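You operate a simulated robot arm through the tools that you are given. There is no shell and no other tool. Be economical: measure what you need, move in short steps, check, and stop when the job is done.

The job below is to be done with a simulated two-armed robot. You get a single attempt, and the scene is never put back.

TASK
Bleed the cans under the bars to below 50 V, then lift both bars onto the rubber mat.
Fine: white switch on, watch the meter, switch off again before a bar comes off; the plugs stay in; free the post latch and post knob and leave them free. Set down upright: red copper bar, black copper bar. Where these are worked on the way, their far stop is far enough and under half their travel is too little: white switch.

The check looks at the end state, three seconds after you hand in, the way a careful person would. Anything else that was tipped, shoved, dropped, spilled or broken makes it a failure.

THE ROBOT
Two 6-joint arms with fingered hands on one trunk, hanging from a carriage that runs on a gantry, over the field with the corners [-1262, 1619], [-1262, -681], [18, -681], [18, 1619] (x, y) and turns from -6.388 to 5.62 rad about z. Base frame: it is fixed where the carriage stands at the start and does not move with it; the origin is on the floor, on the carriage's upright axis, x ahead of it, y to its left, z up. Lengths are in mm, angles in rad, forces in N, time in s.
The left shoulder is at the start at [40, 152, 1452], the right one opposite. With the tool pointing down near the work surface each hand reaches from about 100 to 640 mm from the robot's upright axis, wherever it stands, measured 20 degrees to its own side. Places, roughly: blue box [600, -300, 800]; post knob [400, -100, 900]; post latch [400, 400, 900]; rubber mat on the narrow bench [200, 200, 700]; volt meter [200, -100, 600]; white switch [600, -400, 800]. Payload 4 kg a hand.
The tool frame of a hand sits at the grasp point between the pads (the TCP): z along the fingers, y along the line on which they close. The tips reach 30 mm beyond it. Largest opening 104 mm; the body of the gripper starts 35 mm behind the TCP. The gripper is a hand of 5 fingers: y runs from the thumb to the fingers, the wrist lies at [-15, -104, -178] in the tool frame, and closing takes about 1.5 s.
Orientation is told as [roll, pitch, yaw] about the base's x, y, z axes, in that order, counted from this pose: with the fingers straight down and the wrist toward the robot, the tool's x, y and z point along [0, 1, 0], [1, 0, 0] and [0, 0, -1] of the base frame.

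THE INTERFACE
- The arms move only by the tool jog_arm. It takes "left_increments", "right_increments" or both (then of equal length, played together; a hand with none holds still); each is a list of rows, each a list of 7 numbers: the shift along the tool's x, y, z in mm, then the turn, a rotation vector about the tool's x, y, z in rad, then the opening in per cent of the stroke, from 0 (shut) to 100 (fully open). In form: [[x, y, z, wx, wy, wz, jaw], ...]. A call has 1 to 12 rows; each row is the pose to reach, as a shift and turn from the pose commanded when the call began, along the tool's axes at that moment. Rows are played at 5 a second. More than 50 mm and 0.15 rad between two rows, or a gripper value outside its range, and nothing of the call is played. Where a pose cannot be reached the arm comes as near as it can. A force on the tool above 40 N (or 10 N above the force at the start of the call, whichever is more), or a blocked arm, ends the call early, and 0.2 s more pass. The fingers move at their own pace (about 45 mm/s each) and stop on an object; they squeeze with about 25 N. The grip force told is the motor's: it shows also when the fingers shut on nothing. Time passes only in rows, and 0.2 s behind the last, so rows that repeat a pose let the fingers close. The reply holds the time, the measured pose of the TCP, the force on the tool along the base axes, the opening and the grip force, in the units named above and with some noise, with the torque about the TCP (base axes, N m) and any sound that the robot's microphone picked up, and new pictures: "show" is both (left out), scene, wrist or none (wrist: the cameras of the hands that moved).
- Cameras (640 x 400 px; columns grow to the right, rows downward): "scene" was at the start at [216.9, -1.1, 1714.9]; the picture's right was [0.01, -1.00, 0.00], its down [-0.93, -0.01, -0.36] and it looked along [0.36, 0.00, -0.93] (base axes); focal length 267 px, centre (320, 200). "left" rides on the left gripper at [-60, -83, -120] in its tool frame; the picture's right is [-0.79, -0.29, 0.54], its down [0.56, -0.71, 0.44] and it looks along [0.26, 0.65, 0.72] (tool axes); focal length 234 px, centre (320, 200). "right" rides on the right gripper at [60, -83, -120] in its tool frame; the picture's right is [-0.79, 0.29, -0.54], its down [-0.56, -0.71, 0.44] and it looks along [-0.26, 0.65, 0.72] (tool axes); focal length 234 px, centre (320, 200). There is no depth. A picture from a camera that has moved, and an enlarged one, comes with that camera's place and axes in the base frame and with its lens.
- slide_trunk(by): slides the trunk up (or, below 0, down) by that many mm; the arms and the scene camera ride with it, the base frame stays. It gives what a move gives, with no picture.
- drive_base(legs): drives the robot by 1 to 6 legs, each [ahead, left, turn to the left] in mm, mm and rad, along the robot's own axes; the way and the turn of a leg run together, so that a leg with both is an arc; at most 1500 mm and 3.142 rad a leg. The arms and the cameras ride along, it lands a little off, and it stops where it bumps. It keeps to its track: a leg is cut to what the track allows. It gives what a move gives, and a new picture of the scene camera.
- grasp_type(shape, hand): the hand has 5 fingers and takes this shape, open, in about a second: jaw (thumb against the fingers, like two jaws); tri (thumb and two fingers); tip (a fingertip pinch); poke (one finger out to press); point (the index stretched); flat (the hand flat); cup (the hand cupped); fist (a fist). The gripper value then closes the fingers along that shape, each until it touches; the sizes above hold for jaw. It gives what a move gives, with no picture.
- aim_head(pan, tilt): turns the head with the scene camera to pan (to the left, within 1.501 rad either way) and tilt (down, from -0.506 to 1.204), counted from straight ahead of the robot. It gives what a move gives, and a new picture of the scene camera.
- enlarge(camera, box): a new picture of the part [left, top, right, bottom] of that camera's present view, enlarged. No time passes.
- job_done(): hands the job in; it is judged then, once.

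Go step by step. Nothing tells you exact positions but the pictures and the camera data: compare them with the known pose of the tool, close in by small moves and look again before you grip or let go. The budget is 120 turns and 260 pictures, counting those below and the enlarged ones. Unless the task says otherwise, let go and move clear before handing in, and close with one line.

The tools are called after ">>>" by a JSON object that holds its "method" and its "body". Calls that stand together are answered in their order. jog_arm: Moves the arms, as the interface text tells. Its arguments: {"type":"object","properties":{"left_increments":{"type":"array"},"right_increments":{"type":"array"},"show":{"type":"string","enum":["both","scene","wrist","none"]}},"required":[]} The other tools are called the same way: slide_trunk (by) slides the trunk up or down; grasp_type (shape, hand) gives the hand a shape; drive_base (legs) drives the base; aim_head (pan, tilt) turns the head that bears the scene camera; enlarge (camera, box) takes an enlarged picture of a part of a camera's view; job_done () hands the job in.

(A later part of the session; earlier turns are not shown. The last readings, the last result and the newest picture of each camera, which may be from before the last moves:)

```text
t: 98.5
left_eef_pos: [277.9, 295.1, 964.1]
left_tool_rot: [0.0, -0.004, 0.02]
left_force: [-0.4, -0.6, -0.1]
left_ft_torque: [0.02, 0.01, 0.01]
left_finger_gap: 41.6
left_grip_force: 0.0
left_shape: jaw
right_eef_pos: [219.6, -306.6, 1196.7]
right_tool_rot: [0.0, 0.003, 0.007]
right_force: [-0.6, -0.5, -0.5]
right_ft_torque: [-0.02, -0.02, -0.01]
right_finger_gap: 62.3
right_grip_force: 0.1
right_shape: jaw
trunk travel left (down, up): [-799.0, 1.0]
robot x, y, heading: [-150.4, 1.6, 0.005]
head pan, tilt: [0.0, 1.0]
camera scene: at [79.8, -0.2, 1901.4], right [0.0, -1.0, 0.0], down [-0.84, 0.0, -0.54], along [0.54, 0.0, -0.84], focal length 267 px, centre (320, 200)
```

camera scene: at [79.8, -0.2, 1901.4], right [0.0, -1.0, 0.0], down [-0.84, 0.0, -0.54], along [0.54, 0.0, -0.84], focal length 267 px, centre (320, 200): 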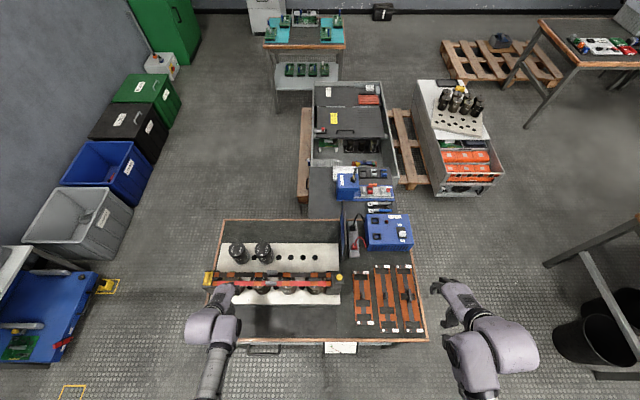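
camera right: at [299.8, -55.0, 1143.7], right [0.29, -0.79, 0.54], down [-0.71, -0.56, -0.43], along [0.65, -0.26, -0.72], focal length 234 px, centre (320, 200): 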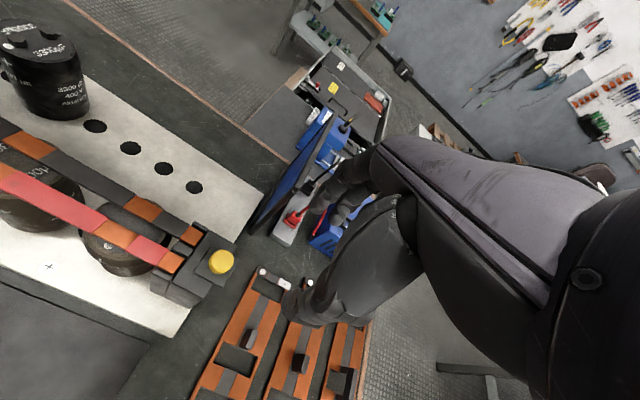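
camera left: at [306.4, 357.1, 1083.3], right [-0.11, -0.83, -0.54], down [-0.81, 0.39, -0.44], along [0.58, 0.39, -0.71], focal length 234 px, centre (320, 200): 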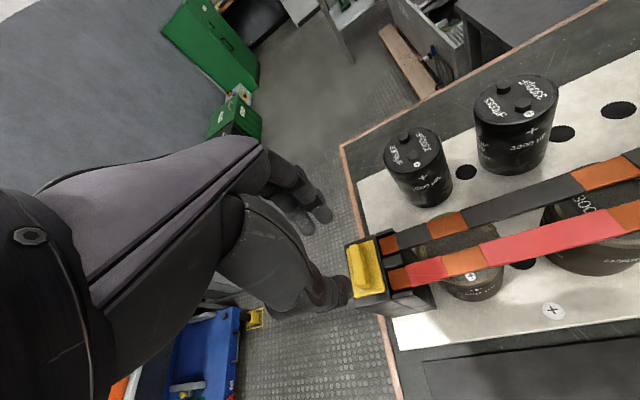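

>>> {"method": "enlarge", "body": {"camera": "left", "box": [330, 70, 530, 220]}}

>>> {"method": "enlarge", "body": {"camera": "scene", "box": [195, 255, 355, 355]}}

```text
2.67 times, centred on (430, 145) of left
camera zoom: at [194.7, 232.2, 1083.3], right [-0.27, -0.79, -0.54], down [-0.71, 0.55, -0.44], along [0.64, 0.27, -0.71], focal length 624 px, centre (27, 347)
```

zoom: 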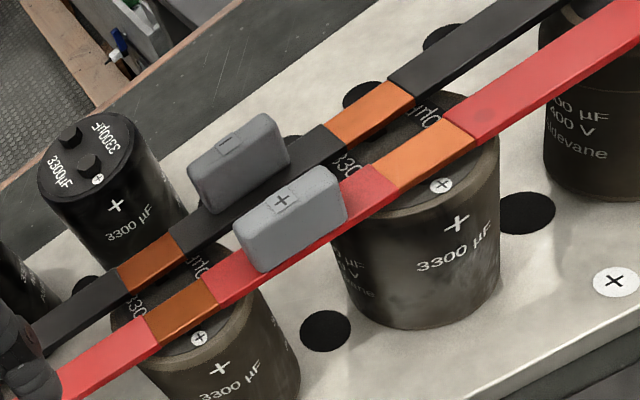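

```text
4.00 times, centred on (275, 305) of scene
camera zoom: at [79.8, -0.2, 1901.4], right [0.0, -1.0, 0.0], down [-0.84, 0.0, -0.54], along [0.54, 0.0, -0.84], focal length 1069 px, centre (500, -220)
```

zoom: 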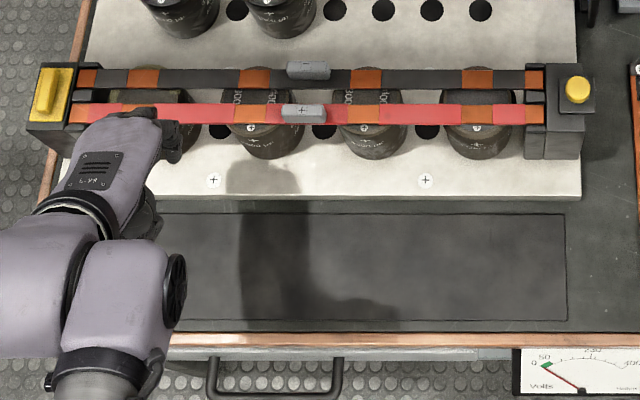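

The handles stand about 20 mm above the bars: red at [364.5, 187, 881], black at [406, 187, 882]. I bring the left hand above the red handle with a narrow opening.

>>> {"method": "jog_arm", "body": {"left_increments": [[-28, 21, 0, 0, 0, 0.02, 40], [-55, 42, 0, 0, 0, 0.02, 35], [-83, 63, 10, 0, 0, 0.02, 30], [-110, 84.5, 30, 0, 0, 0.02, 28]], "show": "wrist"}}

>>> {"method": "enlarge", "body": {"camera": "left", "box": [240, 180, 420, 330]}}

>>> {"method": "enlarge", "body": {"camera": "scene", "box": [230, 255, 330, 325]}}

```text
t: 99.5
left_eef_pos: [365.1, 183.3, 934.1]
left_tool_rot: [0.0, -0.008, -0.001]
left_force: [-1.0, -0.1, 0.2]
left_ft_torque: [-0.03, -0.01, 0.01]
left_finger_gap: 29.2
left_grip_force: 0.1
left_shape: jaw
right_eef_pos: [220.5, -307.0, 1197.2]
right_tool_rot: [0.0, 0.002, 0.009]
right_force: [-0.2, -0.2, 0.4]
right_ft_torque: [0.0, -0.01, 0.02]
right_finger_gap: 62.1
right_grip_force: 0.1
right_shape: jaw
trunk travel left (down, up): [-799.0, 1.0]
robot x, y, heading: [-150.1, 2.4, 0.003]
head pan, tilt: [0.0, 1.0]
camera left: at [281.5, 124.3, 1054.4], right [-0.29, -0.79, -0.54], down [-0.7, 0.56, -0.44], along [0.65, 0.26, -0.71], focal length 234 px, centre (320, 200)
```

left: 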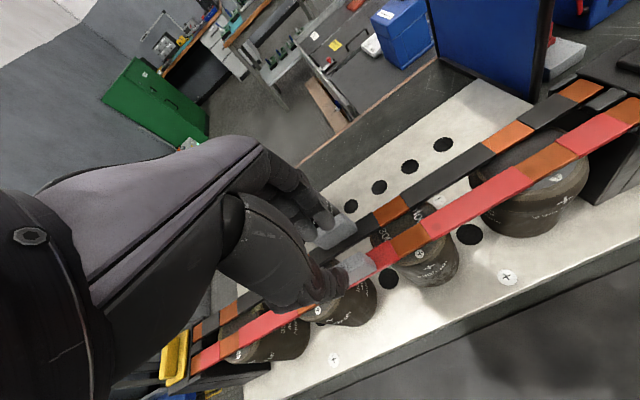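

```text
2.67 times, centred on (330, 255) of left
camera zoom: at [281.5, 124.3, 1054.4], right [-0.29, -0.79, -0.54], down [-0.7, 0.56, -0.44], along [0.65, 0.26, -0.71], focal length 624 px, centre (293, 53)
```

zoom: 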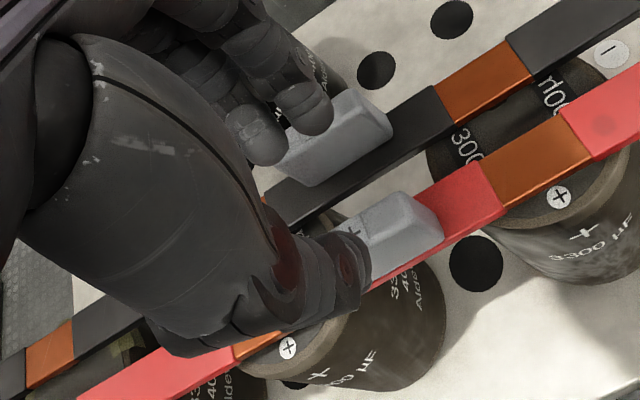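

```text
5.71 times, centred on (280, 290) of scene
camera zoom: at [80.0, -0.3, 1901.5], right [0.0, -1.0, 0.0], down [-0.84, 0.0, -0.54], along [0.54, 0.0, -0.84], focal length 1527 px, centre (549, -314)
```

zoom: 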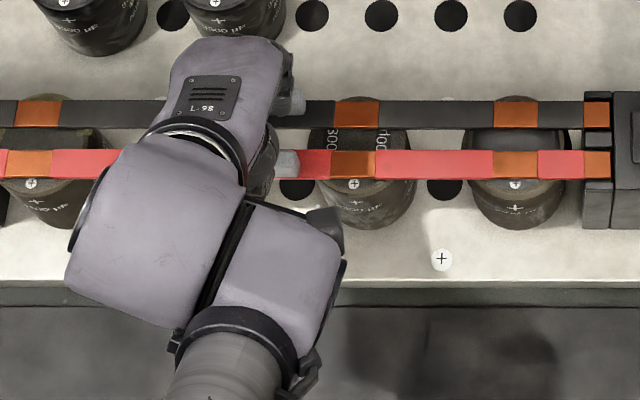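

Aligned within a few mm. I shift 5 mm in y and lower to just astride the handle.

>>> {"method": "jog_arm", "body": {"left_increments": [[5, -1, 15, 0, 0, 0, 28], [5, -1, 30, 0, 0, 0, 28]], "show": "wrist"}}

>>> {"method": "enlarge", "body": {"camera": "left", "box": [240, 180, 420, 330]}}

```text
t: 100.1
left_eef_pos: [363.8, 189.6, 919.3]
left_tool_rot: [-0.001, -0.005, -0.002]
left_force: [0.8, 0.3, -0.3]
left_ft_torque: [0.02, -0.04, 0.0]
left_finger_gap: 29.5
left_grip_force: 0.0
left_shape: jaw
left hand out of reach, approached as far as the arm can: row 2
right_eef_pos: [220.7, -306.5, 1197.8]
right_tool_rot: [0.001, 0.002, 0.011]
right_force: [0.1, -0.4, 0.4]
right_ft_torque: [-0.03, -0.02, -0.01]
right_finger_gap: 62.3
right_grip_force: 0.0
right_shape: jaw
trunk travel left (down, up): [-799.0, 1.0]
robot x, y, heading: [-152.4, -1.1, 0.004]
head pan, tilt: [0.0, 1.0]
camera left: at [279.5, 129.9, 1038.4], right [-0.29, -0.79, -0.54], down [-0.7, 0.56, -0.44], along [0.65, 0.26, -0.71], focal length 234 px, centre (320, 200)
```

left: 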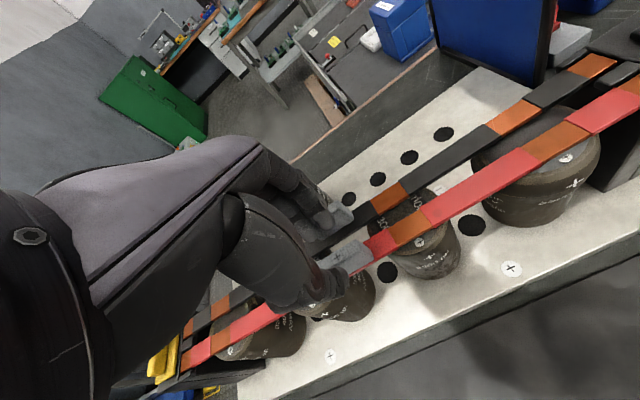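

```text
2.67 times, centred on (330, 255) of left
camera zoom: at [279.5, 129.9, 1038.4], right [-0.29, -0.79, -0.54], down [-0.7, 0.56, -0.44], along [0.65, 0.26, -0.71], focal length 624 px, centre (293, 53)
```

zoom: 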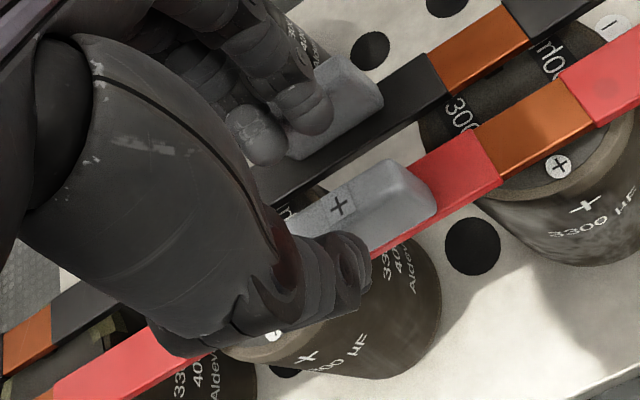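

The arm is stretched with the trunk so high. I lower the trunk in stages while keeping the hand up.

>>> {"method": "jog_arm", "body": {"left_increments": [[0, 0, -25, 0, 0, 0, 28], [0, 0, -50, 0, 0, 0, 28]], "show": "none"}}

>>> {"method": "slide_trunk", "body": {"by": -50}}

>>> {"method": "jog_arm", "body": {"left_increments": [[0, 0, -25, 0, 0, 0, 28], [0, 0, -50, 0, 0, 0, 28]], "show": "none"}}

>>> {"method": "slide_trunk", "body": {"by": -50}}

```text
t: 100.7
left_eef_pos: [364.4, 190.4, 969.5]
left_tool_rot: [0.004, -0.006, -0.001]
left_force: [0.7, -0.3, 0.3]
left_ft_torque: [0.01, 0.05, -0.03]
left_finger_gap: 29.5
left_grip_force: 0.1
left_shape: jaw
right_eef_pos: [219.8, -306.0, 1197.2]
right_tool_rot: [0.001, 0.002, 0.008]
right_force: [-0.1, 0.4, 0.1]
right_ft_torque: [0.05, 0.01, -0.03]
right_finger_gap: 62.2
right_grip_force: 0.1
right_shape: jaw
trunk travel left (down, up): [-799.0, 1.0]
robot x, y, heading: [-154.2, 1.3, 0.002]
head pan, tilt: [0.0, 1.0]
```

```text
t: 101.7
left_eef_pos: [364.0, 190.1, 920.0]
left_tool_rot: [0.001, -0.005, -0.002]
left_force: [-1.0, 0.1, -0.7]
left_ft_torque: [0.0, 0.0, 0.01]
left_finger_gap: 29.4
left_grip_force: 0.0
left_shape: jaw
right_eef_pos: [219.3, -304.9, 1149.3]
right_tool_rot: [0.0, 0.002, 0.008]
right_force: [-0.5, 0.5, -0.1]
right_ft_torque: [-0.02, -0.03, -0.02]
right_finger_gap: 62.2
right_grip_force: 0.1
right_shape: jaw
trunk travel left (down, up): [-749.0, 51.0]
robot x, y, heading: [-154.0, 0.0, 0.001]
head pan, tilt: [0.0, 1.0]
```

```text
t: 102.2
left_eef_pos: [365.0, 189.8, 968.6]
left_tool_rot: [0.0, -0.003, 0.001]
left_force: [-0.5, 0.0, 0.5]
left_ft_torque: [0.03, 0.02, 0.0]
left_finger_gap: 29.4
left_grip_force: 0.1
left_shape: jaw
right_eef_pos: [219.2, -306.8, 1147.6]
right_tool_rot: [-0.001, 0.001, 0.008]
right_force: [0.0, 0.2, -0.7]
right_ft_torque: [0.01, 0.01, -0.02]
right_finger_gap: 62.1
right_grip_force: 0.0
right_shape: jaw
trunk travel left (down, up): [-749.0, 51.0]
robot x, y, heading: [-149.3, 3.8, 0.002]
head pan, tilt: [0.0, 1.0]
```

```text
t: 103.2
left_eef_pos: [364.5, 190.3, 918.0]
left_tool_rot: [0.0, -0.006, -0.002]
left_force: [-0.5, -1.0, 0.7]
left_ft_torque: [0.0, 0.0, -0.03]
left_finger_gap: 29.3
left_grip_force: 0.1
left_shape: jaw
right_eef_pos: [219.2, -306.3, 1096.3]
right_tool_rot: [0.0, 0.003, 0.009]
right_force: [0.1, -0.9, 0.3]
right_ft_torque: [0.0, 0.0, 0.01]
right_finger_gap: 62.2
right_grip_force: 0.2
right_shape: jaw
trunk travel left (down, up): [-699.0, 101.0]
robot x, y, heading: [-150.8, 1.2, 0.008]
head pan, tilt: [0.0, 1.0]
```

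Now I lower over the red handle.

>>> {"method": "jog_arm", "body": {"left_increments": [[3, -1, 10, 0, 0, 0, 28], [3, -1, 20, 0, 0, 0, 28], [3, -1, 27, 0, 0, 0, 28]], "show": "none"}}

>>> {"method": "enlarge", "body": {"camera": "left", "box": [240, 180, 420, 330]}}

```text
t: 104.0
left_eef_pos: [375.0, 194.3, 904.4]
left_tool_rot: [0.004, -0.034, 0.0]
left_force: [-0.8, -0.2, 18.6]
left_ft_torque: [0.13, -0.62, -0.02]
left_finger_gap: 30.2
left_grip_force: 0.1
left_shape: jaw
right_eef_pos: [221.8, -305.5, 1098.8]
right_tool_rot: [-0.001, 0.002, 0.008]
right_force: [-0.5, -0.6, 0.6]
right_ft_torque: [0.0, 0.0, 0.01]
right_finger_gap: 62.0
right_grip_force: 0.2
right_shape: jaw
trunk travel left (down, up): [-699.0, 101.0]
robot x, y, heading: [-152.4, -0.1, 0.004]
head pan, tilt: [0.0, 1.0]
stopped in row 3 (left hand): the force on the tool passed its limit at 46 N (the readings are from after the stop); the commanded pose is now the measured one
```

```text
2.67 times, centred on (330, 255) of left
camera zoom: at [286.9, 133.7, 1021.3], right [-0.27, -0.79, -0.55], down [-0.69, 0.56, -0.46], along [0.67, 0.26, -0.7], focal length 624 px, centre (293, 53)
```

zoom: 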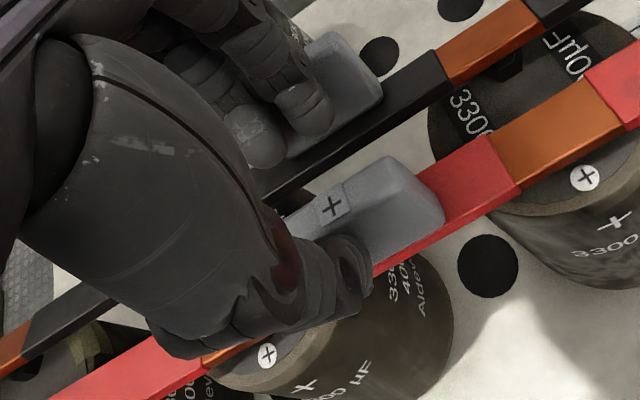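

The fingertips splay wider than the pad gap and touched the black handle's top. I lift off and check the scene, with a narrower opening.

>>> {"method": "jog_arm", "body": {"left_increments": [[0, 0, -15, 0, 0, 0, 28], [0, -11, -35, 0.034, 0, 0, 16], [0, -11, -35, 0.034, 0, 0, 16], [0, -11, -35, 0.034, 0, 0, 16]], "show": "wrist"}}

>>> {"method": "enlarge", "body": {"camera": "left", "box": [240, 180, 420, 330]}}

>>> {"method": "enlarge", "body": {"camera": "scene", "box": [195, 245, 355, 345]}}

```text
t: 105.0
left_eef_pos: [359.0, 192.6, 934.3]
left_tool_rot: [0.002, 0.013, -0.003]
left_force: [0.2, 0.2, 0.6]
left_ft_torque: [0.0, 0.02, 0.01]
left_finger_gap: 17.1
left_grip_force: 0.1
left_shape: jaw
right_eef_pos: [220.4, -306.4, 1097.7]
right_tool_rot: [0.0, 0.002, 0.009]
right_force: [0.2, 0.1, 0.7]
right_ft_torque: [-0.01, -0.01, 0.03]
right_finger_gap: 62.2
right_grip_force: 0.0
right_shape: jaw
trunk travel left (down, up): [-699.0, 101.0]
robot x, y, heading: [-148.8, 1.1, 0.001]
head pan, tilt: [0.0, 1.0]
camera left: at [275.6, 133.0, 1055.3], right [-0.3, -0.79, -0.54], down [-0.71, 0.56, -0.43], along [0.64, 0.26, -0.73], focal length 234 px, centre (320, 200)
```

left: 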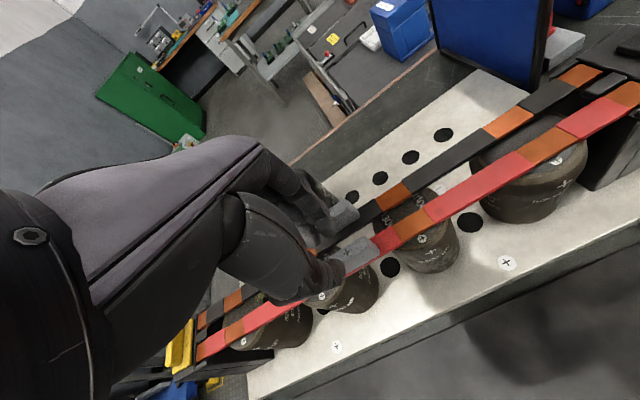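

```text
2.67 times, centred on (330, 255) of left
camera zoom: at [275.6, 133.0, 1055.3], right [-0.3, -0.79, -0.54], down [-0.71, 0.56, -0.43], along [0.64, 0.26, -0.73], focal length 624 px, centre (293, 53)
```

zoom: 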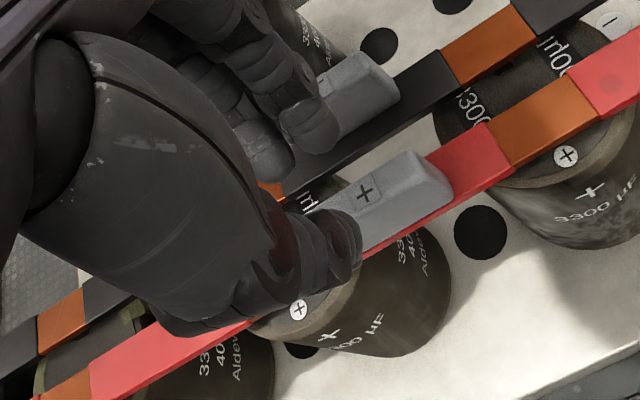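

```text
4.00 times, centred on (275, 295) of scene
camera zoom: at [79.7, -0.3, 1801.4], right [0.0, -1.0, 0.0], down [-0.84, 0.0, -0.54], along [0.54, 0.0, -0.84], focal length 1069 px, centre (500, -180)
```

zoom: 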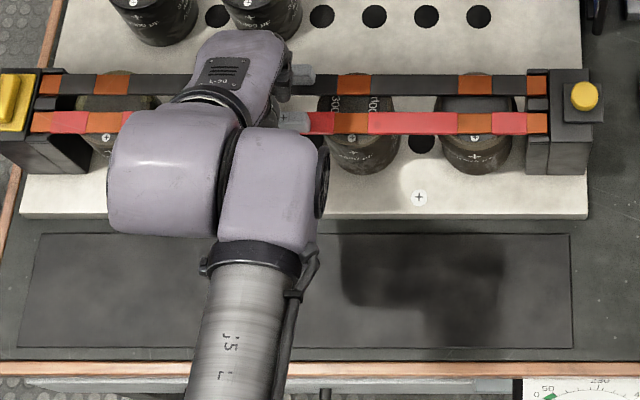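

Nothing was disturbed. Fingers are about 20 mm thick but the thumb is slimmer, so I take the black bar first with the thumb in the gap between the handles.

>>> {"method": "jog_arm", "body": {"left_increments": [[-1, 24, 0, -0.013, 0, 0, 25], [-3, 47, 0, -0.013, 0, 0, 25], [-3, 47, 5, -0.013, 0, 0, 25]], "show": "none"}}

>>> {"method": "enlarge", "body": {"camera": "left", "box": [240, 180, 420, 330]}}

>>> {"method": "enlarge", "body": {"camera": "scene", "box": [235, 250, 305, 290]}}

```text
t: 105.8
left_eef_pos: [403.3, 191.2, 929.3]
left_tool_rot: [0.003, -0.002, 0.0]
left_force: [0.0, 0.1, 0.1]
left_ft_torque: [-0.03, 0.01, 0.0]
left_finger_gap: 25.7
left_grip_force: 0.1
left_shape: jaw
right_eef_pos: [219.9, -306.9, 1098.4]
right_tool_rot: [0.001, 0.0, 0.009]
right_force: [-0.2, 0.5, -0.6]
right_ft_torque: [-0.06, -0.03, 0.01]
right_finger_gap: 62.2
right_grip_force: 0.1
right_shape: jaw
trunk travel left (down, up): [-699.0, 101.0]
robot x, y, heading: [-152.1, 0.8, -0.001]
head pan, tilt: [0.0, 1.0]
```

```text
2.67 times, centred on (330, 255) of left
camera zoom: at [320.4, 130.2, 1048.9], right [-0.29, -0.79, -0.54], down [-0.71, 0.56, -0.43], along [0.65, 0.26, -0.72], focal length 624 px, centre (293, 53)
```

zoom: 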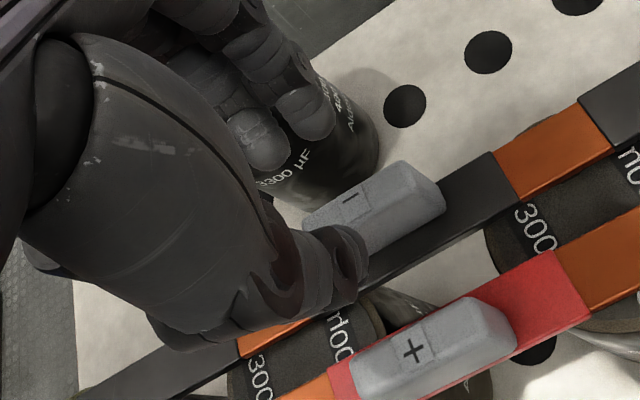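

```text
9.14 times, centred on (270, 270) of scene
camera zoom: at [79.7, -0.3, 1801.4], right [0.0, -1.0, 0.0], down [-0.84, 0.0, -0.54], along [0.54, 0.0, -0.84], focal length 2443 px, centre (777, -440)
```

zoom: 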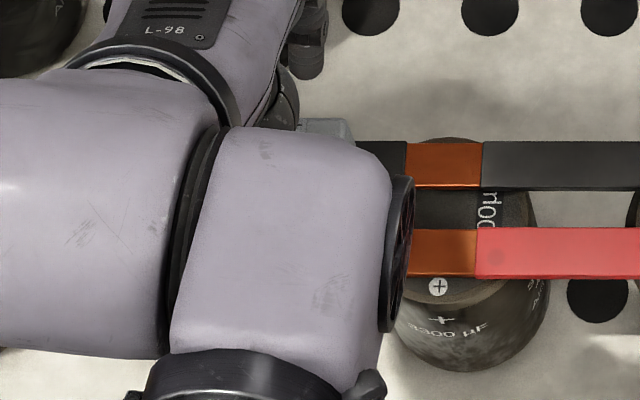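

Refined: black handle at x ≈ 407.5, red at ≈ 363. I shift 4 mm and lower astride the black handle.

>>> {"method": "jog_arm", "body": {"left_increments": [[0, 4, 10, 0, 0, 0, 25], [0, 4, 20, 0, 0, 0, 25], [0, 4, 30, 0, 0, 0, 25], [0, 4, 38, 0, 0, 0, 25]], "show": "none"}}

>>> {"method": "enlarge", "body": {"camera": "left", "box": [240, 180, 420, 330]}}

```text
t: 106.8
left_eef_pos: [409.4, 190.2, 891.0]
left_tool_rot: [0.001, -0.002, -0.003]
left_force: [-0.7, 0.0, 0.6]
left_ft_torque: [0.02, -0.01, -0.01]
left_finger_gap: 25.8
left_grip_force: 0.2
left_shape: jaw
right_eef_pos: [219.9, -305.7, 1097.4]
right_tool_rot: [0.0, 0.0, 0.011]
right_force: [-0.1, -0.6, 0.0]
right_ft_torque: [0.01, 0.0, 0.01]
right_finger_gap: 62.2
right_grip_force: 0.0
right_shape: jaw
trunk travel left (down, up): [-699.0, 101.0]
robot x, y, heading: [-148.1, 2.2, -0.001]
head pan, tilt: [0.0, 1.0]
```

```text
2.67 times, centred on (330, 255) of left
camera zoom: at [324.9, 130.3, 1011.2], right [-0.29, -0.79, -0.54], down [-0.7, 0.56, -0.44], along [0.65, 0.26, -0.72], focal length 624 px, centre (293, 53)
```

zoom: 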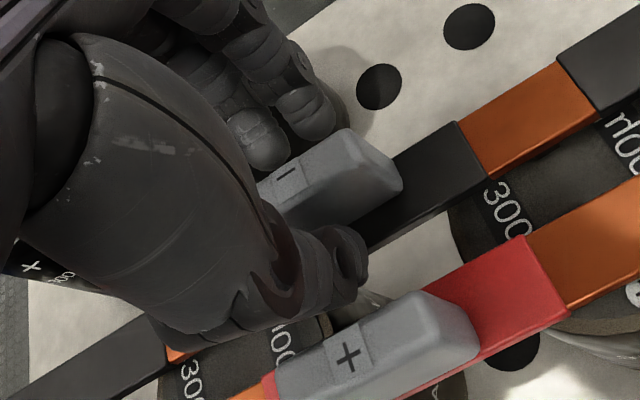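

No contact, thumb sits between the handles. I go 4 mm lower and close.

>>> {"method": "jog_arm", "body": {"left_increments": [[0, 0, 4, 0, 0, 0, 25], [0, 0, 4, 0, 0, 0, 0], [0, 0, 4, 0, 0, 0, 0], [0, 0, 4, 0, 0, 0, 0], [0, 0, 4, 0, 0, 0, 0], [0, 0, 4, 0, 0, 0, 0]], "show": "none"}}

>>> {"method": "enlarge", "body": {"camera": "left", "box": [240, 180, 420, 330]}}

```text
t: 108.2
left_eef_pos: [408.4, 190.7, 887.1]
left_tool_rot: [0.002, -0.001, -0.003]
left_force: [-3.5, -1.6, 4.2]
left_ft_torque: [-0.01, 0.17, 0.02]
left_finger_gap: 7.0
left_grip_force: 24.9
left_shape: jaw
right_eef_pos: [219.5, -306.2, 1097.1]
right_tool_rot: [0.0, 0.002, 0.01]
right_force: [0.4, -0.4, 0.1]
right_ft_torque: [0.0, -0.01, 0.0]
right_finger_gap: 62.0
right_grip_force: 0.1
right_shape: jaw
trunk travel left (down, up): [-699.0, 101.0]
robot x, y, heading: [-149.8, 0.3, 0.003]
head pan, tilt: [0.0, 1.0]
```

```text
2.67 times, centred on (330, 255) of left
camera zoom: at [324.5, 130.2, 1007.2], right [-0.29, -0.79, -0.54], down [-0.7, 0.56, -0.44], along [0.65, 0.26, -0.72], focal length 624 px, centre (293, 53)
```

zoom: 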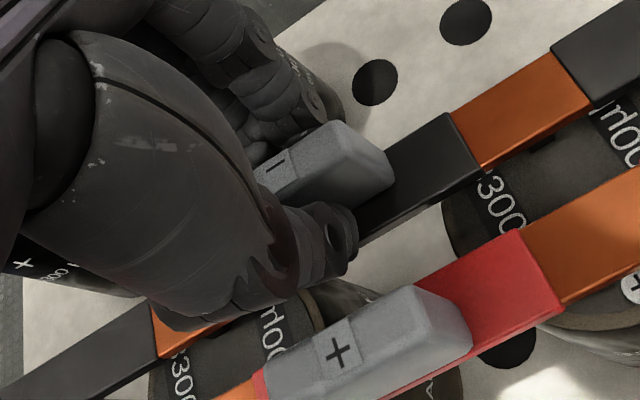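

Gripped with 25 N. I lift a little and check.

>>> {"method": "jog_arm", "body": {"left_increments": [[0, 0, -3, 0, 0, 0, 0], [0, 0, -8, 0, 0, 0, 0], [0, 0, -14, 0, 0, 0, 0]], "show": "scene"}}

>>> {"method": "enlarge", "body": {"camera": "left", "box": [200, 130, 480, 330]}}

>>> {"method": "enlarge", "body": {"camera": "scene", "box": [195, 235, 355, 335]}}

```text
t: 109.0
left_eef_pos: [408.8, 191.1, 900.9]
left_tool_rot: [0.002, -0.001, 0.0]
left_force: [-0.8, -0.9, -3.5]
left_ft_torque: [0.0, 0.0, -0.02]
left_finger_gap: 6.7
left_grip_force: 24.9
left_shape: jaw
right_eef_pos: [218.6, -306.1, 1097.8]
right_tool_rot: [0.002, 0.002, 0.009]
right_force: [0.0, 0.0, 0.1]
right_ft_torque: [0.0, 0.04, -0.01]
right_finger_gap: 62.0
right_grip_force: 0.1
right_shape: jaw
trunk travel left (down, up): [-699.0, 101.0]
robot x, y, heading: [-153.7, -0.5, 0.002]
head pan, tilt: [0.0, 1.0]
camera scene: at [79.6, -0.3, 1801.4], right [0.0, -1.0, 0.0], down [-0.84, 0.0, -0.54], along [0.54, 0.0, -0.84], focal length 267 px, centre (320, 200)
```

scene: 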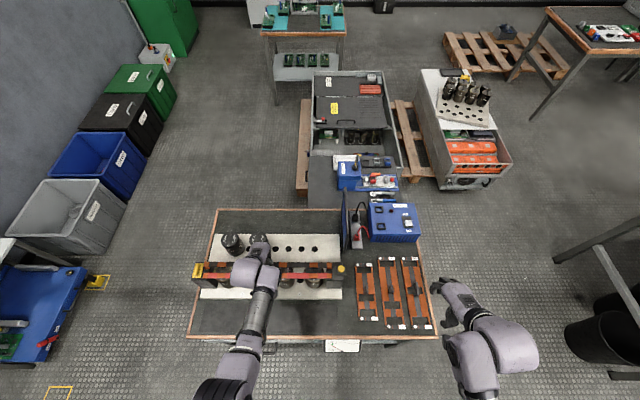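

```text
2.00 times, centred on (340, 230) of left
camera zoom: at [324.6, 130.0, 1021.0], right [-0.29, -0.79, -0.54], down [-0.71, 0.56, -0.43], along [0.65, 0.26, -0.72], focal length 468 px, centre (280, 140)
```

zoom: 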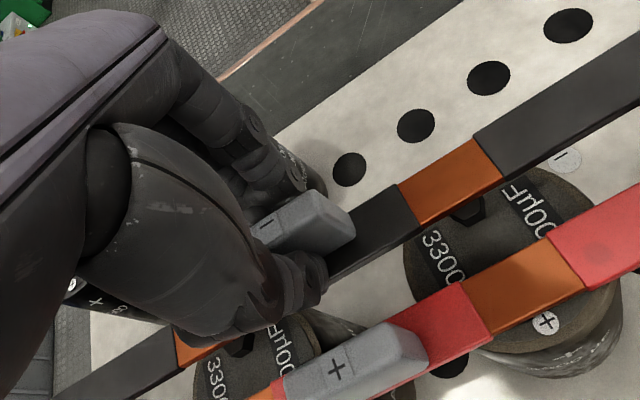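

```text
4.00 times, centred on (275, 285) of scene
camera zoom: at [79.6, -0.3, 1801.4], right [0.0, -1.0, 0.0], down [-0.84, 0.0, -0.54], along [0.54, 0.0, -0.84], focal length 1069 px, centre (500, -140)
```

zoom: 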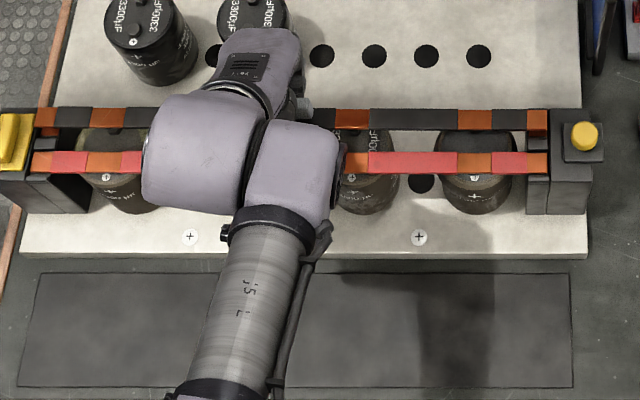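

The black bar is up and level. I lift it clear, carry it back over the mat's far half (mat x 201–301, top z ≈ 727).

>>> {"method": "jog_arm", "body": {"left_increments": [[0, 0, -20, 0, 0, 0, 0], [0, 0, -40, 0, 0, 0, 0], [0, 0, -55, 0, 0, 0, 0], [0, -20, -58, 0, 0, 0, 0], [0, -45, -58, 0, 0, 0, 0], [0, -70, -58, 0, 0, 0, 0], [0, -95, -58, 0, 0, 0, 0], [0, -118, -58, 0, 0, 0, 0], [0, -131, -58, 0, 0, 0, 0], [0, -131, -58, 0, 0, 0, 0]], "show": "both"}}

```text
t: 111.2
left_eef_pos: [278.4, 192.7, 959.0]
left_tool_rot: [0.009, -0.004, -0.004]
left_force: [-0.1, -0.2, -3.2]
left_ft_torque: [-0.03, -0.02, -0.01]
left_finger_gap: 6.9
left_grip_force: 24.8
left_shape: jaw
right_eef_pos: [219.4, -305.9, 1097.7]
right_tool_rot: [0.0, 0.003, 0.009]
right_force: [-0.5, -0.7, -0.2]
right_ft_torque: [-0.03, 0.01, 0.0]
right_finger_gap: 62.2
right_grip_force: 0.1
right_shape: jaw
trunk travel left (down, up): [-699.0, 101.0]
robot x, y, heading: [-150.5, -1.8, 0.005]
head pan, tilt: [0.0, 1.0]
camera scene: at [79.7, -0.3, 1801.4], right [0.0, -1.0, 0.0], down [-0.84, 0.0, -0.54], along [0.54, 0.0, -0.84], focal length 267 px, centre (320, 200)
camera left: at [194.3, 132.5, 1079.6], right [-0.29, -0.78, -0.55], down [-0.7, 0.56, -0.43], along [0.65, 0.26, -0.71], focal length 234 px, centre (320, 200)
```

scene: 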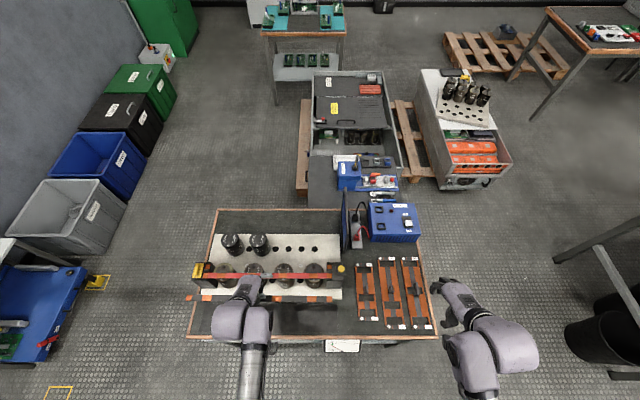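
left: 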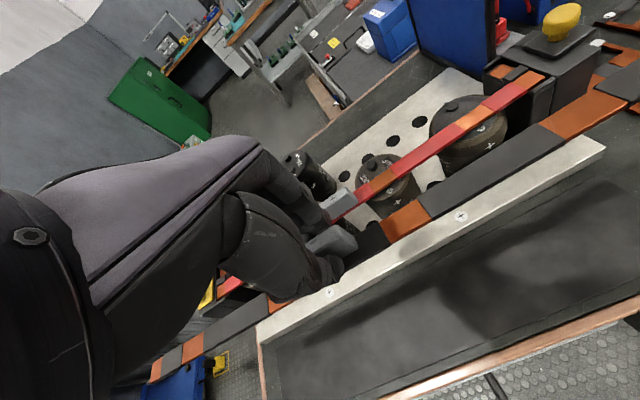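

Carried over well. I lower toward the mat at x ≈ 272.

>>> {"method": "jog_arm", "body": {"left_increments": [[-3, -6, 30, 0, 0, 0, 0], [-3, -6, 60, 0, 0, 0, 0], [-3, -6, 90, 0, 0, 0, 0], [-3, -6, 120, 0, 0, 0, 0], [-3, -6, 150, 0, 0, 0, 0], [-3, -6, 165, 0, 0, 0, 0]], "show": "wrist"}}

>>> {"method": "enlarge", "body": {"camera": "scene", "box": [175, 235, 355, 345]}}

```text
t: 112.6
left_eef_pos: [272.9, 187.5, 793.2]
left_tool_rot: [0.001, -0.002, -0.004]
left_force: [-0.5, 0.2, -3.7]
left_ft_torque: [0.02, 0.04, 0.01]
left_finger_gap: 6.5
left_grip_force: 25.0
left_shape: jaw
right_eef_pos: [218.4, -306.0, 1097.7]
right_tool_rot: [0.001, 0.002, 0.008]
right_force: [1.0, -0.2, 0.6]
right_ft_torque: [0.01, -0.02, -0.01]
right_finger_gap: 62.0
right_grip_force: 0.1
right_shape: jaw
trunk travel left (down, up): [-699.0, 101.0]
robot x, y, heading: [-153.4, -0.5, 0.004]
head pan, tilt: [0.0, 1.0]
camera left: at [188.1, 127.2, 913.6], right [-0.29, -0.79, -0.54], down [-0.7, 0.56, -0.44], along [0.65, 0.26, -0.72], focal length 234 px, centre (320, 200)
```

left: 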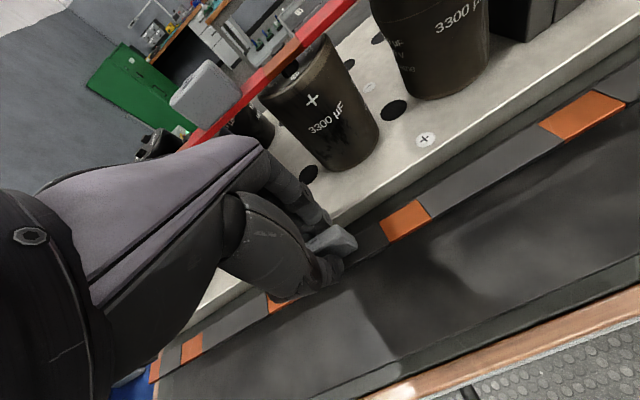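

```text
3.56 times, centred on (265, 290) of scene
camera zoom: at [79.6, -0.2, 1801.4], right [0.0, -1.0, 0.0], down [-0.84, 0.0, -0.54], along [0.54, 0.0, -0.84], focal length 950 px, centre (516, -120)
```

zoom: 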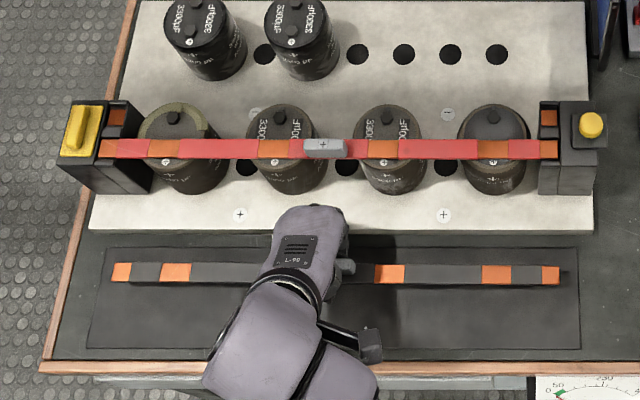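

The bar sits well within the mat outline. I lower slowly to contact.

>>> {"method": "jog_arm", "body": {"left_increments": [[0, 0, 7, 0, 0, 0, 0], [0, 0, 13, 0, 0, 0, 0], [0, 0, 18, 0, 0, 0, 0], [0, 0, 22, 0, 0, 0, 0], [0, 0, 25, 0, 0, 0, 0]], "show": "wrist"}}

```text
t: 113.8
left_eef_pos: [280.3, 196.5, 786.2]
left_tool_rot: [0.002, 0.001, -0.002]
left_force: [-1.1, 0.7, -3.5]
left_ft_torque: [0.0, -0.01, -0.01]
left_finger_gap: 6.5
left_grip_force: 25.5
left_shape: jaw
left hand out of reach, approached as far as the arm can: row 2, 3, 4, 5
right_eef_pos: [219.5, -306.3, 1096.1]
right_tool_rot: [0.002, 0.003, 0.009]
right_force: [-0.1, -0.3, 0.5]
right_ft_torque: [-0.01, 0.02, -0.01]
right_finger_gap: 61.8
right_grip_force: 0.1
right_shape: jaw
trunk travel left (down, up): [-699.0, 101.0]
robot x, y, heading: [-148.9, 0.7, -0.0]
head pan, tilt: [0.0, 1.0]
camera left: at [196.2, 135.4, 905.9], right [-0.29, -0.79, -0.54], down [-0.7, 0.56, -0.43], along [0.65, 0.26, -0.72], focal length 234 px, centre (320, 200)
```

left: 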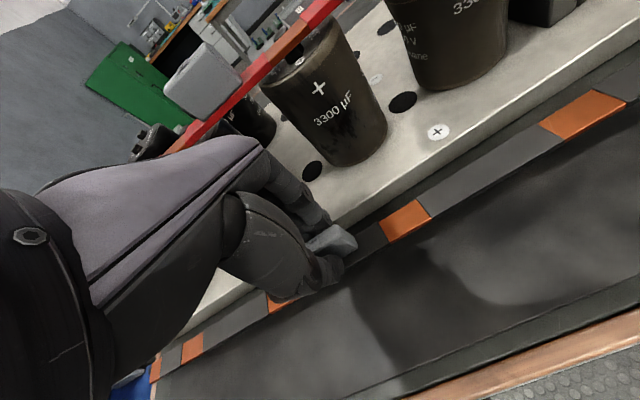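

The arm is at its downward limit here. I raise the hand, lower the trunk, and recentre.

>>> {"method": "jog_arm", "body": {"left_increments": [[-4, -4, -20, 0, 0, 0, 0], [-8, -8, -45, 0, 0, 0, 0]], "show": "none"}}

>>> {"method": "slide_trunk", "body": {"by": -45}}

>>> {"method": "jog_arm", "body": {"left_increments": [[0, 0, -20, 0, 0, 0, 0], [0, 0, -45, 0, 0, 0, 0]], "show": "none"}}

>>> {"method": "slide_trunk", "body": {"by": -45}}

```text
t: 114.4
left_eef_pos: [272.8, 189.2, 830.5]
left_tool_rot: [0.001, -0.001, -0.002]
left_force: [-0.9, 0.8, -4.0]
left_ft_torque: [0.02, 0.0, -0.02]
left_finger_gap: 6.5
left_grip_force: 25.2
left_shape: jaw
right_eef_pos: [219.8, -306.0, 1097.0]
right_tool_rot: [0.002, 0.001, 0.009]
right_force: [-0.5, 0.5, 0.0]
right_ft_torque: [-0.05, 0.03, -0.02]
right_finger_gap: 62.2
right_grip_force: 0.0
right_shape: jaw
trunk travel left (down, up): [-699.0, 101.0]
robot x, y, heading: [-151.3, 1.7, 0.003]
head pan, tilt: [0.0, 1.0]
```

```text
t: 115.2
left_eef_pos: [272.6, 188.6, 785.9]
left_tool_rot: [0.001, -0.001, 0.0]
left_force: [-0.2, -0.4, -3.7]
left_ft_torque: [0.01, -0.03, -0.01]
left_finger_gap: 6.4
left_grip_force: 25.6
left_shape: jaw
right_eef_pos: [220.2, -306.1, 1053.2]
right_tool_rot: [0.0, 0.003, 0.008]
right_force: [-0.2, 0.5, 0.5]
right_ft_torque: [0.02, 0.0, 0.02]
right_finger_gap: 62.2
right_grip_force: 0.1
right_shape: jaw
trunk travel left (down, up): [-654.0, 146.0]
robot x, y, heading: [-152.2, 2.0, 0.0]
head pan, tilt: [0.0, 1.0]
```

```text
t: 115.8
left_eef_pos: [272.2, 188.1, 831.1]
left_tool_rot: [0.004, 0.0, 0.0]
left_force: [0.8, 0.0, -3.3]
left_ft_torque: [-0.02, 0.01, -0.03]
left_finger_gap: 6.2
left_grip_force: 25.4
left_shape: jaw
right_eef_pos: [220.3, -306.7, 1052.7]
right_tool_rot: [-0.001, 0.0, 0.009]
right_force: [-0.3, 0.4, 0.3]
right_ft_torque: [0.03, 0.02, -0.02]
right_finger_gap: 62.1
right_grip_force: 0.0
right_shape: jaw
trunk travel left (down, up): [-654.0, 146.0]
robot x, y, heading: [-151.7, -2.5, 0.001]
head pan, tilt: [0.0, 1.0]
```

```text
t: 116.7
left_eef_pos: [272.7, 188.1, 787.4]
left_tool_rot: [0.002, 0.001, -0.002]
left_force: [-0.4, 0.8, -3.7]
left_ft_torque: [-0.03, -0.02, -0.05]
left_finger_gap: 6.5
left_grip_force: 24.9
left_shape: jaw
right_eef_pos: [220.0, -305.9, 1007.5]
right_tool_rot: [-0.001, 0.003, 0.009]
right_force: [-0.3, 0.0, -0.2]
right_ft_torque: [-0.02, -0.01, -0.02]
right_finger_gap: 62.1
right_grip_force: 0.0
right_shape: jaw
trunk travel left (down, up): [-609.0, 191.0]
robot x, y, heading: [-151.2, 1.7, 0.005]
head pan, tilt: [0.0, 1.0]
```

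Now lower slowly to contact.

>>> {"method": "jog_arm", "body": {"left_increments": [[0, 0, 6, 0, 0, 0, 0], [0, 0, 11, 0, 0, 0, 0], [0, 0, 15, 0, 0, 0, 0]], "show": "wrist"}}

>>> {"method": "enlarge", "body": {"camera": "left", "box": [240, 130, 640, 380]}}

```text
t: 117.5
left_eef_pos: [272.3, 187.5, 770.7]
left_tool_rot: [0.002, 0.0, -0.003]
left_force: [0.1, 0.5, -3.4]
left_ft_torque: [0.02, -0.03, 0.0]
left_finger_gap: 6.5
left_grip_force: 24.8
left_shape: jaw
right_eef_pos: [218.8, -306.2, 1007.5]
right_tool_rot: [0.001, 0.001, 0.007]
right_force: [-0.7, -0.1, 0.0]
right_ft_torque: [0.0, 0.0, 0.01]
right_finger_gap: 61.9
right_grip_force: 0.0
right_shape: jaw
trunk travel left (down, up): [-609.0, 191.0]
robot x, y, heading: [-152.4, -2.2, 0.0]
head pan, tilt: [0.0, 1.0]
camera left: at [188.1, 128.0, 890.7], right [-0.29, -0.79, -0.54], down [-0.7, 0.56, -0.44], along [0.65, 0.26, -0.72], focal length 234 px, centre (320, 200)
```

left: 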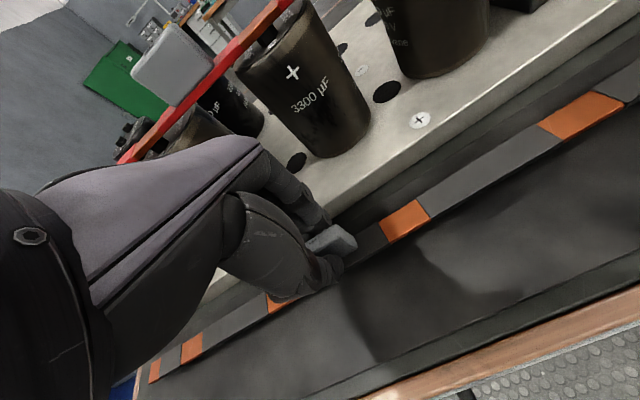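

```text
1.60 times, centred on (440, 255) of left
camera zoom: at [188.1, 128.0, 890.7], right [-0.29, -0.79, -0.54], down [-0.7, 0.56, -0.44], along [0.65, 0.26, -0.72], focal length 375 px, centre (128, 112)
```

zoom: 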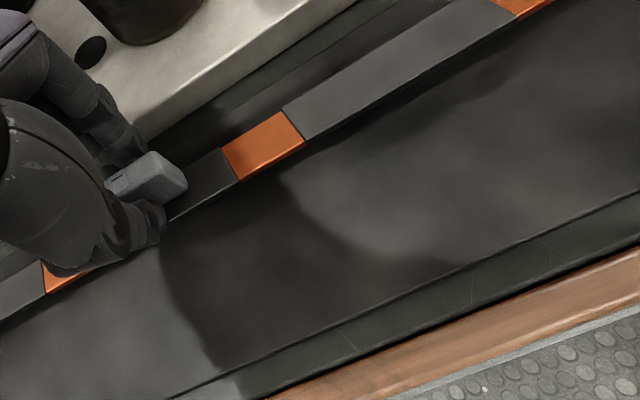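

Still in the air. I go on down in small steps.

>>> {"method": "jog_arm", "body": {"left_increments": [[0, 0, 4, 0, 0, 0, 0], [0, 0, 8, 0, 0, 0, 0], [0, 0, 11, 0, 0, 0, 0]], "show": "none"}}

>>> {"method": "enlarge", "body": {"camera": "left", "box": [240, 130, 640, 380]}}

```text
t: 118.3
left_eef_pos: [270.9, 187.7, 760.0]
left_tool_rot: [0.001, 0.0, -0.002]
left_force: [-0.2, 0.1, -3.9]
left_ft_torque: [0.0, -0.03, -0.02]
left_finger_gap: 6.3
left_grip_force: 24.6
left_shape: jaw
right_eef_pos: [219.3, -305.0, 1006.3]
right_tool_rot: [0.0, 0.001, 0.008]
right_force: [0.1, 0.1, 0.6]
right_ft_torque: [-0.01, 0.01, 0.0]
right_finger_gap: 62.3
right_grip_force: 0.1
right_shape: jaw
trunk travel left (down, up): [-609.0, 191.0]
robot x, y, heading: [-150.8, 1.9, -0.003]
head pan, tilt: [0.0, 1.0]
```

```text
1.60 times, centred on (440, 255) of left
camera zoom: at [187.7, 128.1, 879.9], right [-0.29, -0.79, -0.54], down [-0.71, 0.56, -0.43], along [0.65, 0.26, -0.72], focal length 375 px, centre (128, 112)
```

zoom: 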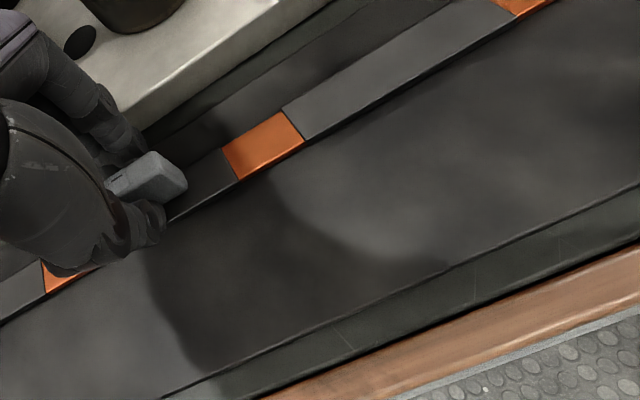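

>>> {"method": "jog_arm", "body": {"left_increments": [[0, 0, 3, 0, 0, 0, 0], [0, 0, 6, 0, 0, 0, 0], [0, 0, 9, 0, 0, 0, 0], [0, 0, 12, 0, 0, 0, 0], [0, 0, 15, 0, 0, 0, 0]], "show": "none"}}

>>> {"method": "enlarge", "body": {"camera": "left", "box": [240, 130, 640, 380]}}

```text
t: 119.0
left_eef_pos: [275.6, 188.6, 758.3]
left_tool_rot: [0.003, -0.012, 0.0]
left_force: [-8.0, -1.4, 19.3]
left_ft_torque: [0.03, 0.55, 0.07]
left_finger_gap: 7.7
left_grip_force: 24.9
left_shape: jaw
right_eef_pos: [219.3, -305.4, 1008.4]
right_tool_rot: [0.0, 0.001, 0.009]
right_force: [-0.1, 0.4, -0.3]
right_ft_torque: [0.0, -0.02, 0.0]
right_finger_gap: 62.4
right_grip_force: 0.0
right_shape: jaw
trunk travel left (down, up): [-609.0, 191.0]
robot x, y, heading: [-151.0, -2.2, -0.002]
head pan, tilt: [0.0, 1.0]
stopped in row 3 (left hand): the force on the tool passed its limit at 47 N (the readings are from after the stop); the commanded pose is now the measured one
```

```text
1.60 times, centred on (440, 255) of left
camera zoom: at [190.4, 128.2, 877.3], right [-0.28, -0.79, -0.55], down [-0.7, 0.56, -0.44], along [0.66, 0.26, -0.71], focal length 375 px, centre (128, 112)
```

zoom: 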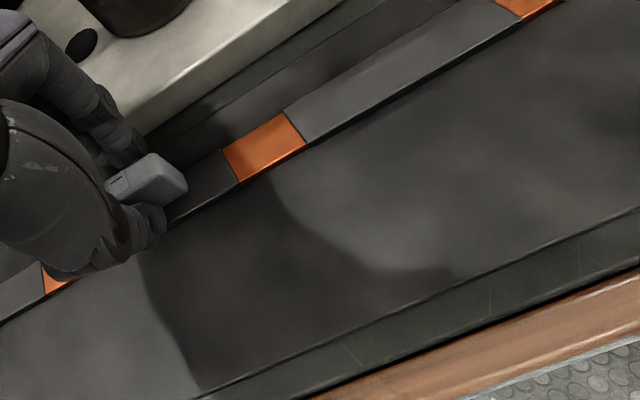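

Contact with the mat at about z 757. I ease up 1 mm and open, then look before rising.

>>> {"method": "jog_arm", "body": {"left_increments": [[0, -1, -1, 0, 0, 0, 0], [0, -1, -1, 0, 0, 0, 10], [0, -1, -2, 0, 0, 0, 20], [0, -1, -2, 0, 0, 0, 28], [0, -1, -2, 0, 0, 0, 28], [0, -1, -2, 0, 0, 0, 28]], "show": "none"}}

>>> {"method": "enlarge", "body": {"camera": "left", "box": [240, 130, 640, 380]}}

```text
t: 120.4
left_eef_pos: [273.9, 186.4, 757.7]
left_tool_rot: [0.002, -0.009, 0.0]
left_force: [-4.2, -0.6, 1.0]
left_ft_torque: [0.05, 0.05, 0.06]
left_finger_gap: 27.7
left_grip_force: 0.0
left_shape: jaw
right_eef_pos: [218.1, -305.6, 1007.1]
right_tool_rot: [-0.001, 0.001, 0.008]
right_force: [0.1, -0.5, -0.1]
right_ft_torque: [-0.02, -0.03, 0.05]
right_finger_gap: 61.9
right_grip_force: 0.0
right_shape: jaw
trunk travel left (down, up): [-609.0, 191.0]
robot x, y, heading: [-151.7, 2.2, 0.003]
head pan, tilt: [0.0, 1.0]
```

```text
1.60 times, centred on (440, 255) of left
camera zoom: at [188.4, 127.5, 878.0], right [-0.28, -0.79, -0.55], down [-0.7, 0.56, -0.44], along [0.65, 0.26, -0.71], focal length 375 px, centre (128, 112)
```

zoom: 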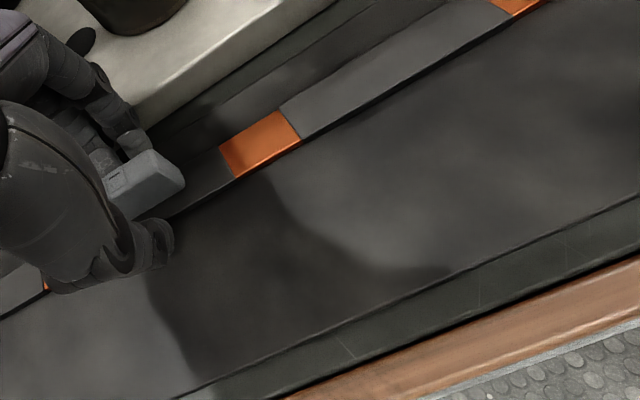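

Released and the bar lies flat. I lift straight up.

>>> {"method": "jog_arm", "body": {"left_increments": [[0, -1, -20, 0, 0, 0, 28], [0, -1, -50, 0.009, 0, 0, 28], [0, 0, -85, 0.009, 0, 0, 28], [0, 0, -120, 0.009, 0, 0, 28], [0, 10, -155, 0.009, 0, 0, 28], [0, 30, -175, 0.009, 0, 0, 28]], "show": "wrist"}}

>>> {"method": "enlarge", "body": {"camera": "scene", "box": [175, 235, 355, 345]}}

```text
t: 121.8
left_eef_pos: [294.5, 208.4, 927.4]
left_tool_rot: [0.045, 0.011, -0.004]
left_force: [-0.3, 0.3, -0.1]
left_ft_torque: [0.01, -0.01, -0.01]
left_finger_gap: 28.8
left_grip_force: 0.1
left_shape: jaw
right_eef_pos: [220.8, -305.9, 1007.9]
right_tool_rot: [-0.001, -0.001, 0.009]
right_force: [0.0, 1.1, 0.2]
right_ft_torque: [0.02, 0.03, 0.01]
right_finger_gap: 62.3
right_grip_force: 0.1
right_shape: jaw
trunk travel left (down, up): [-609.0, 191.0]
robot x, y, heading: [-151.1, 1.3, -0.0]
head pan, tilt: [0.0, 1.0]
camera left: at [212.5, 143.6, 1045.8], right [-0.3, -0.76, -0.57], down [-0.71, 0.58, -0.4], along [0.64, 0.29, -0.71], focal length 234 px, centre (320, 200)
```

left: 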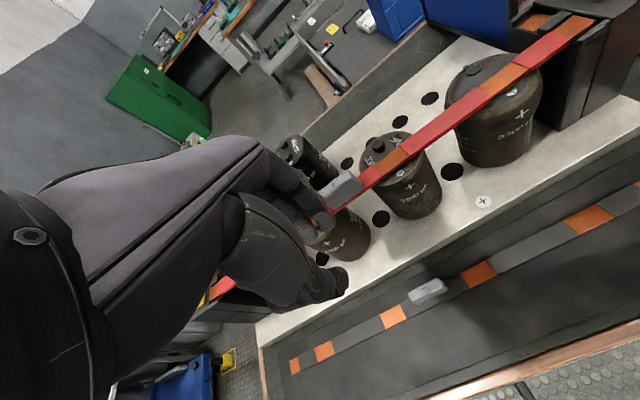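

```text
3.56 times, centred on (265, 290) of scene
camera zoom: at [80.0, -0.3, 1711.6], right [0.0, -1.0, 0.0], down [-0.84, 0.0, -0.54], along [0.54, 0.0, -0.84], focal length 950 px, centre (516, -120)
```

zoom: 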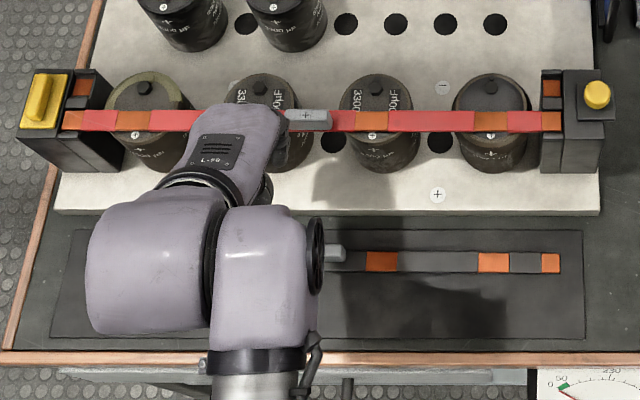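

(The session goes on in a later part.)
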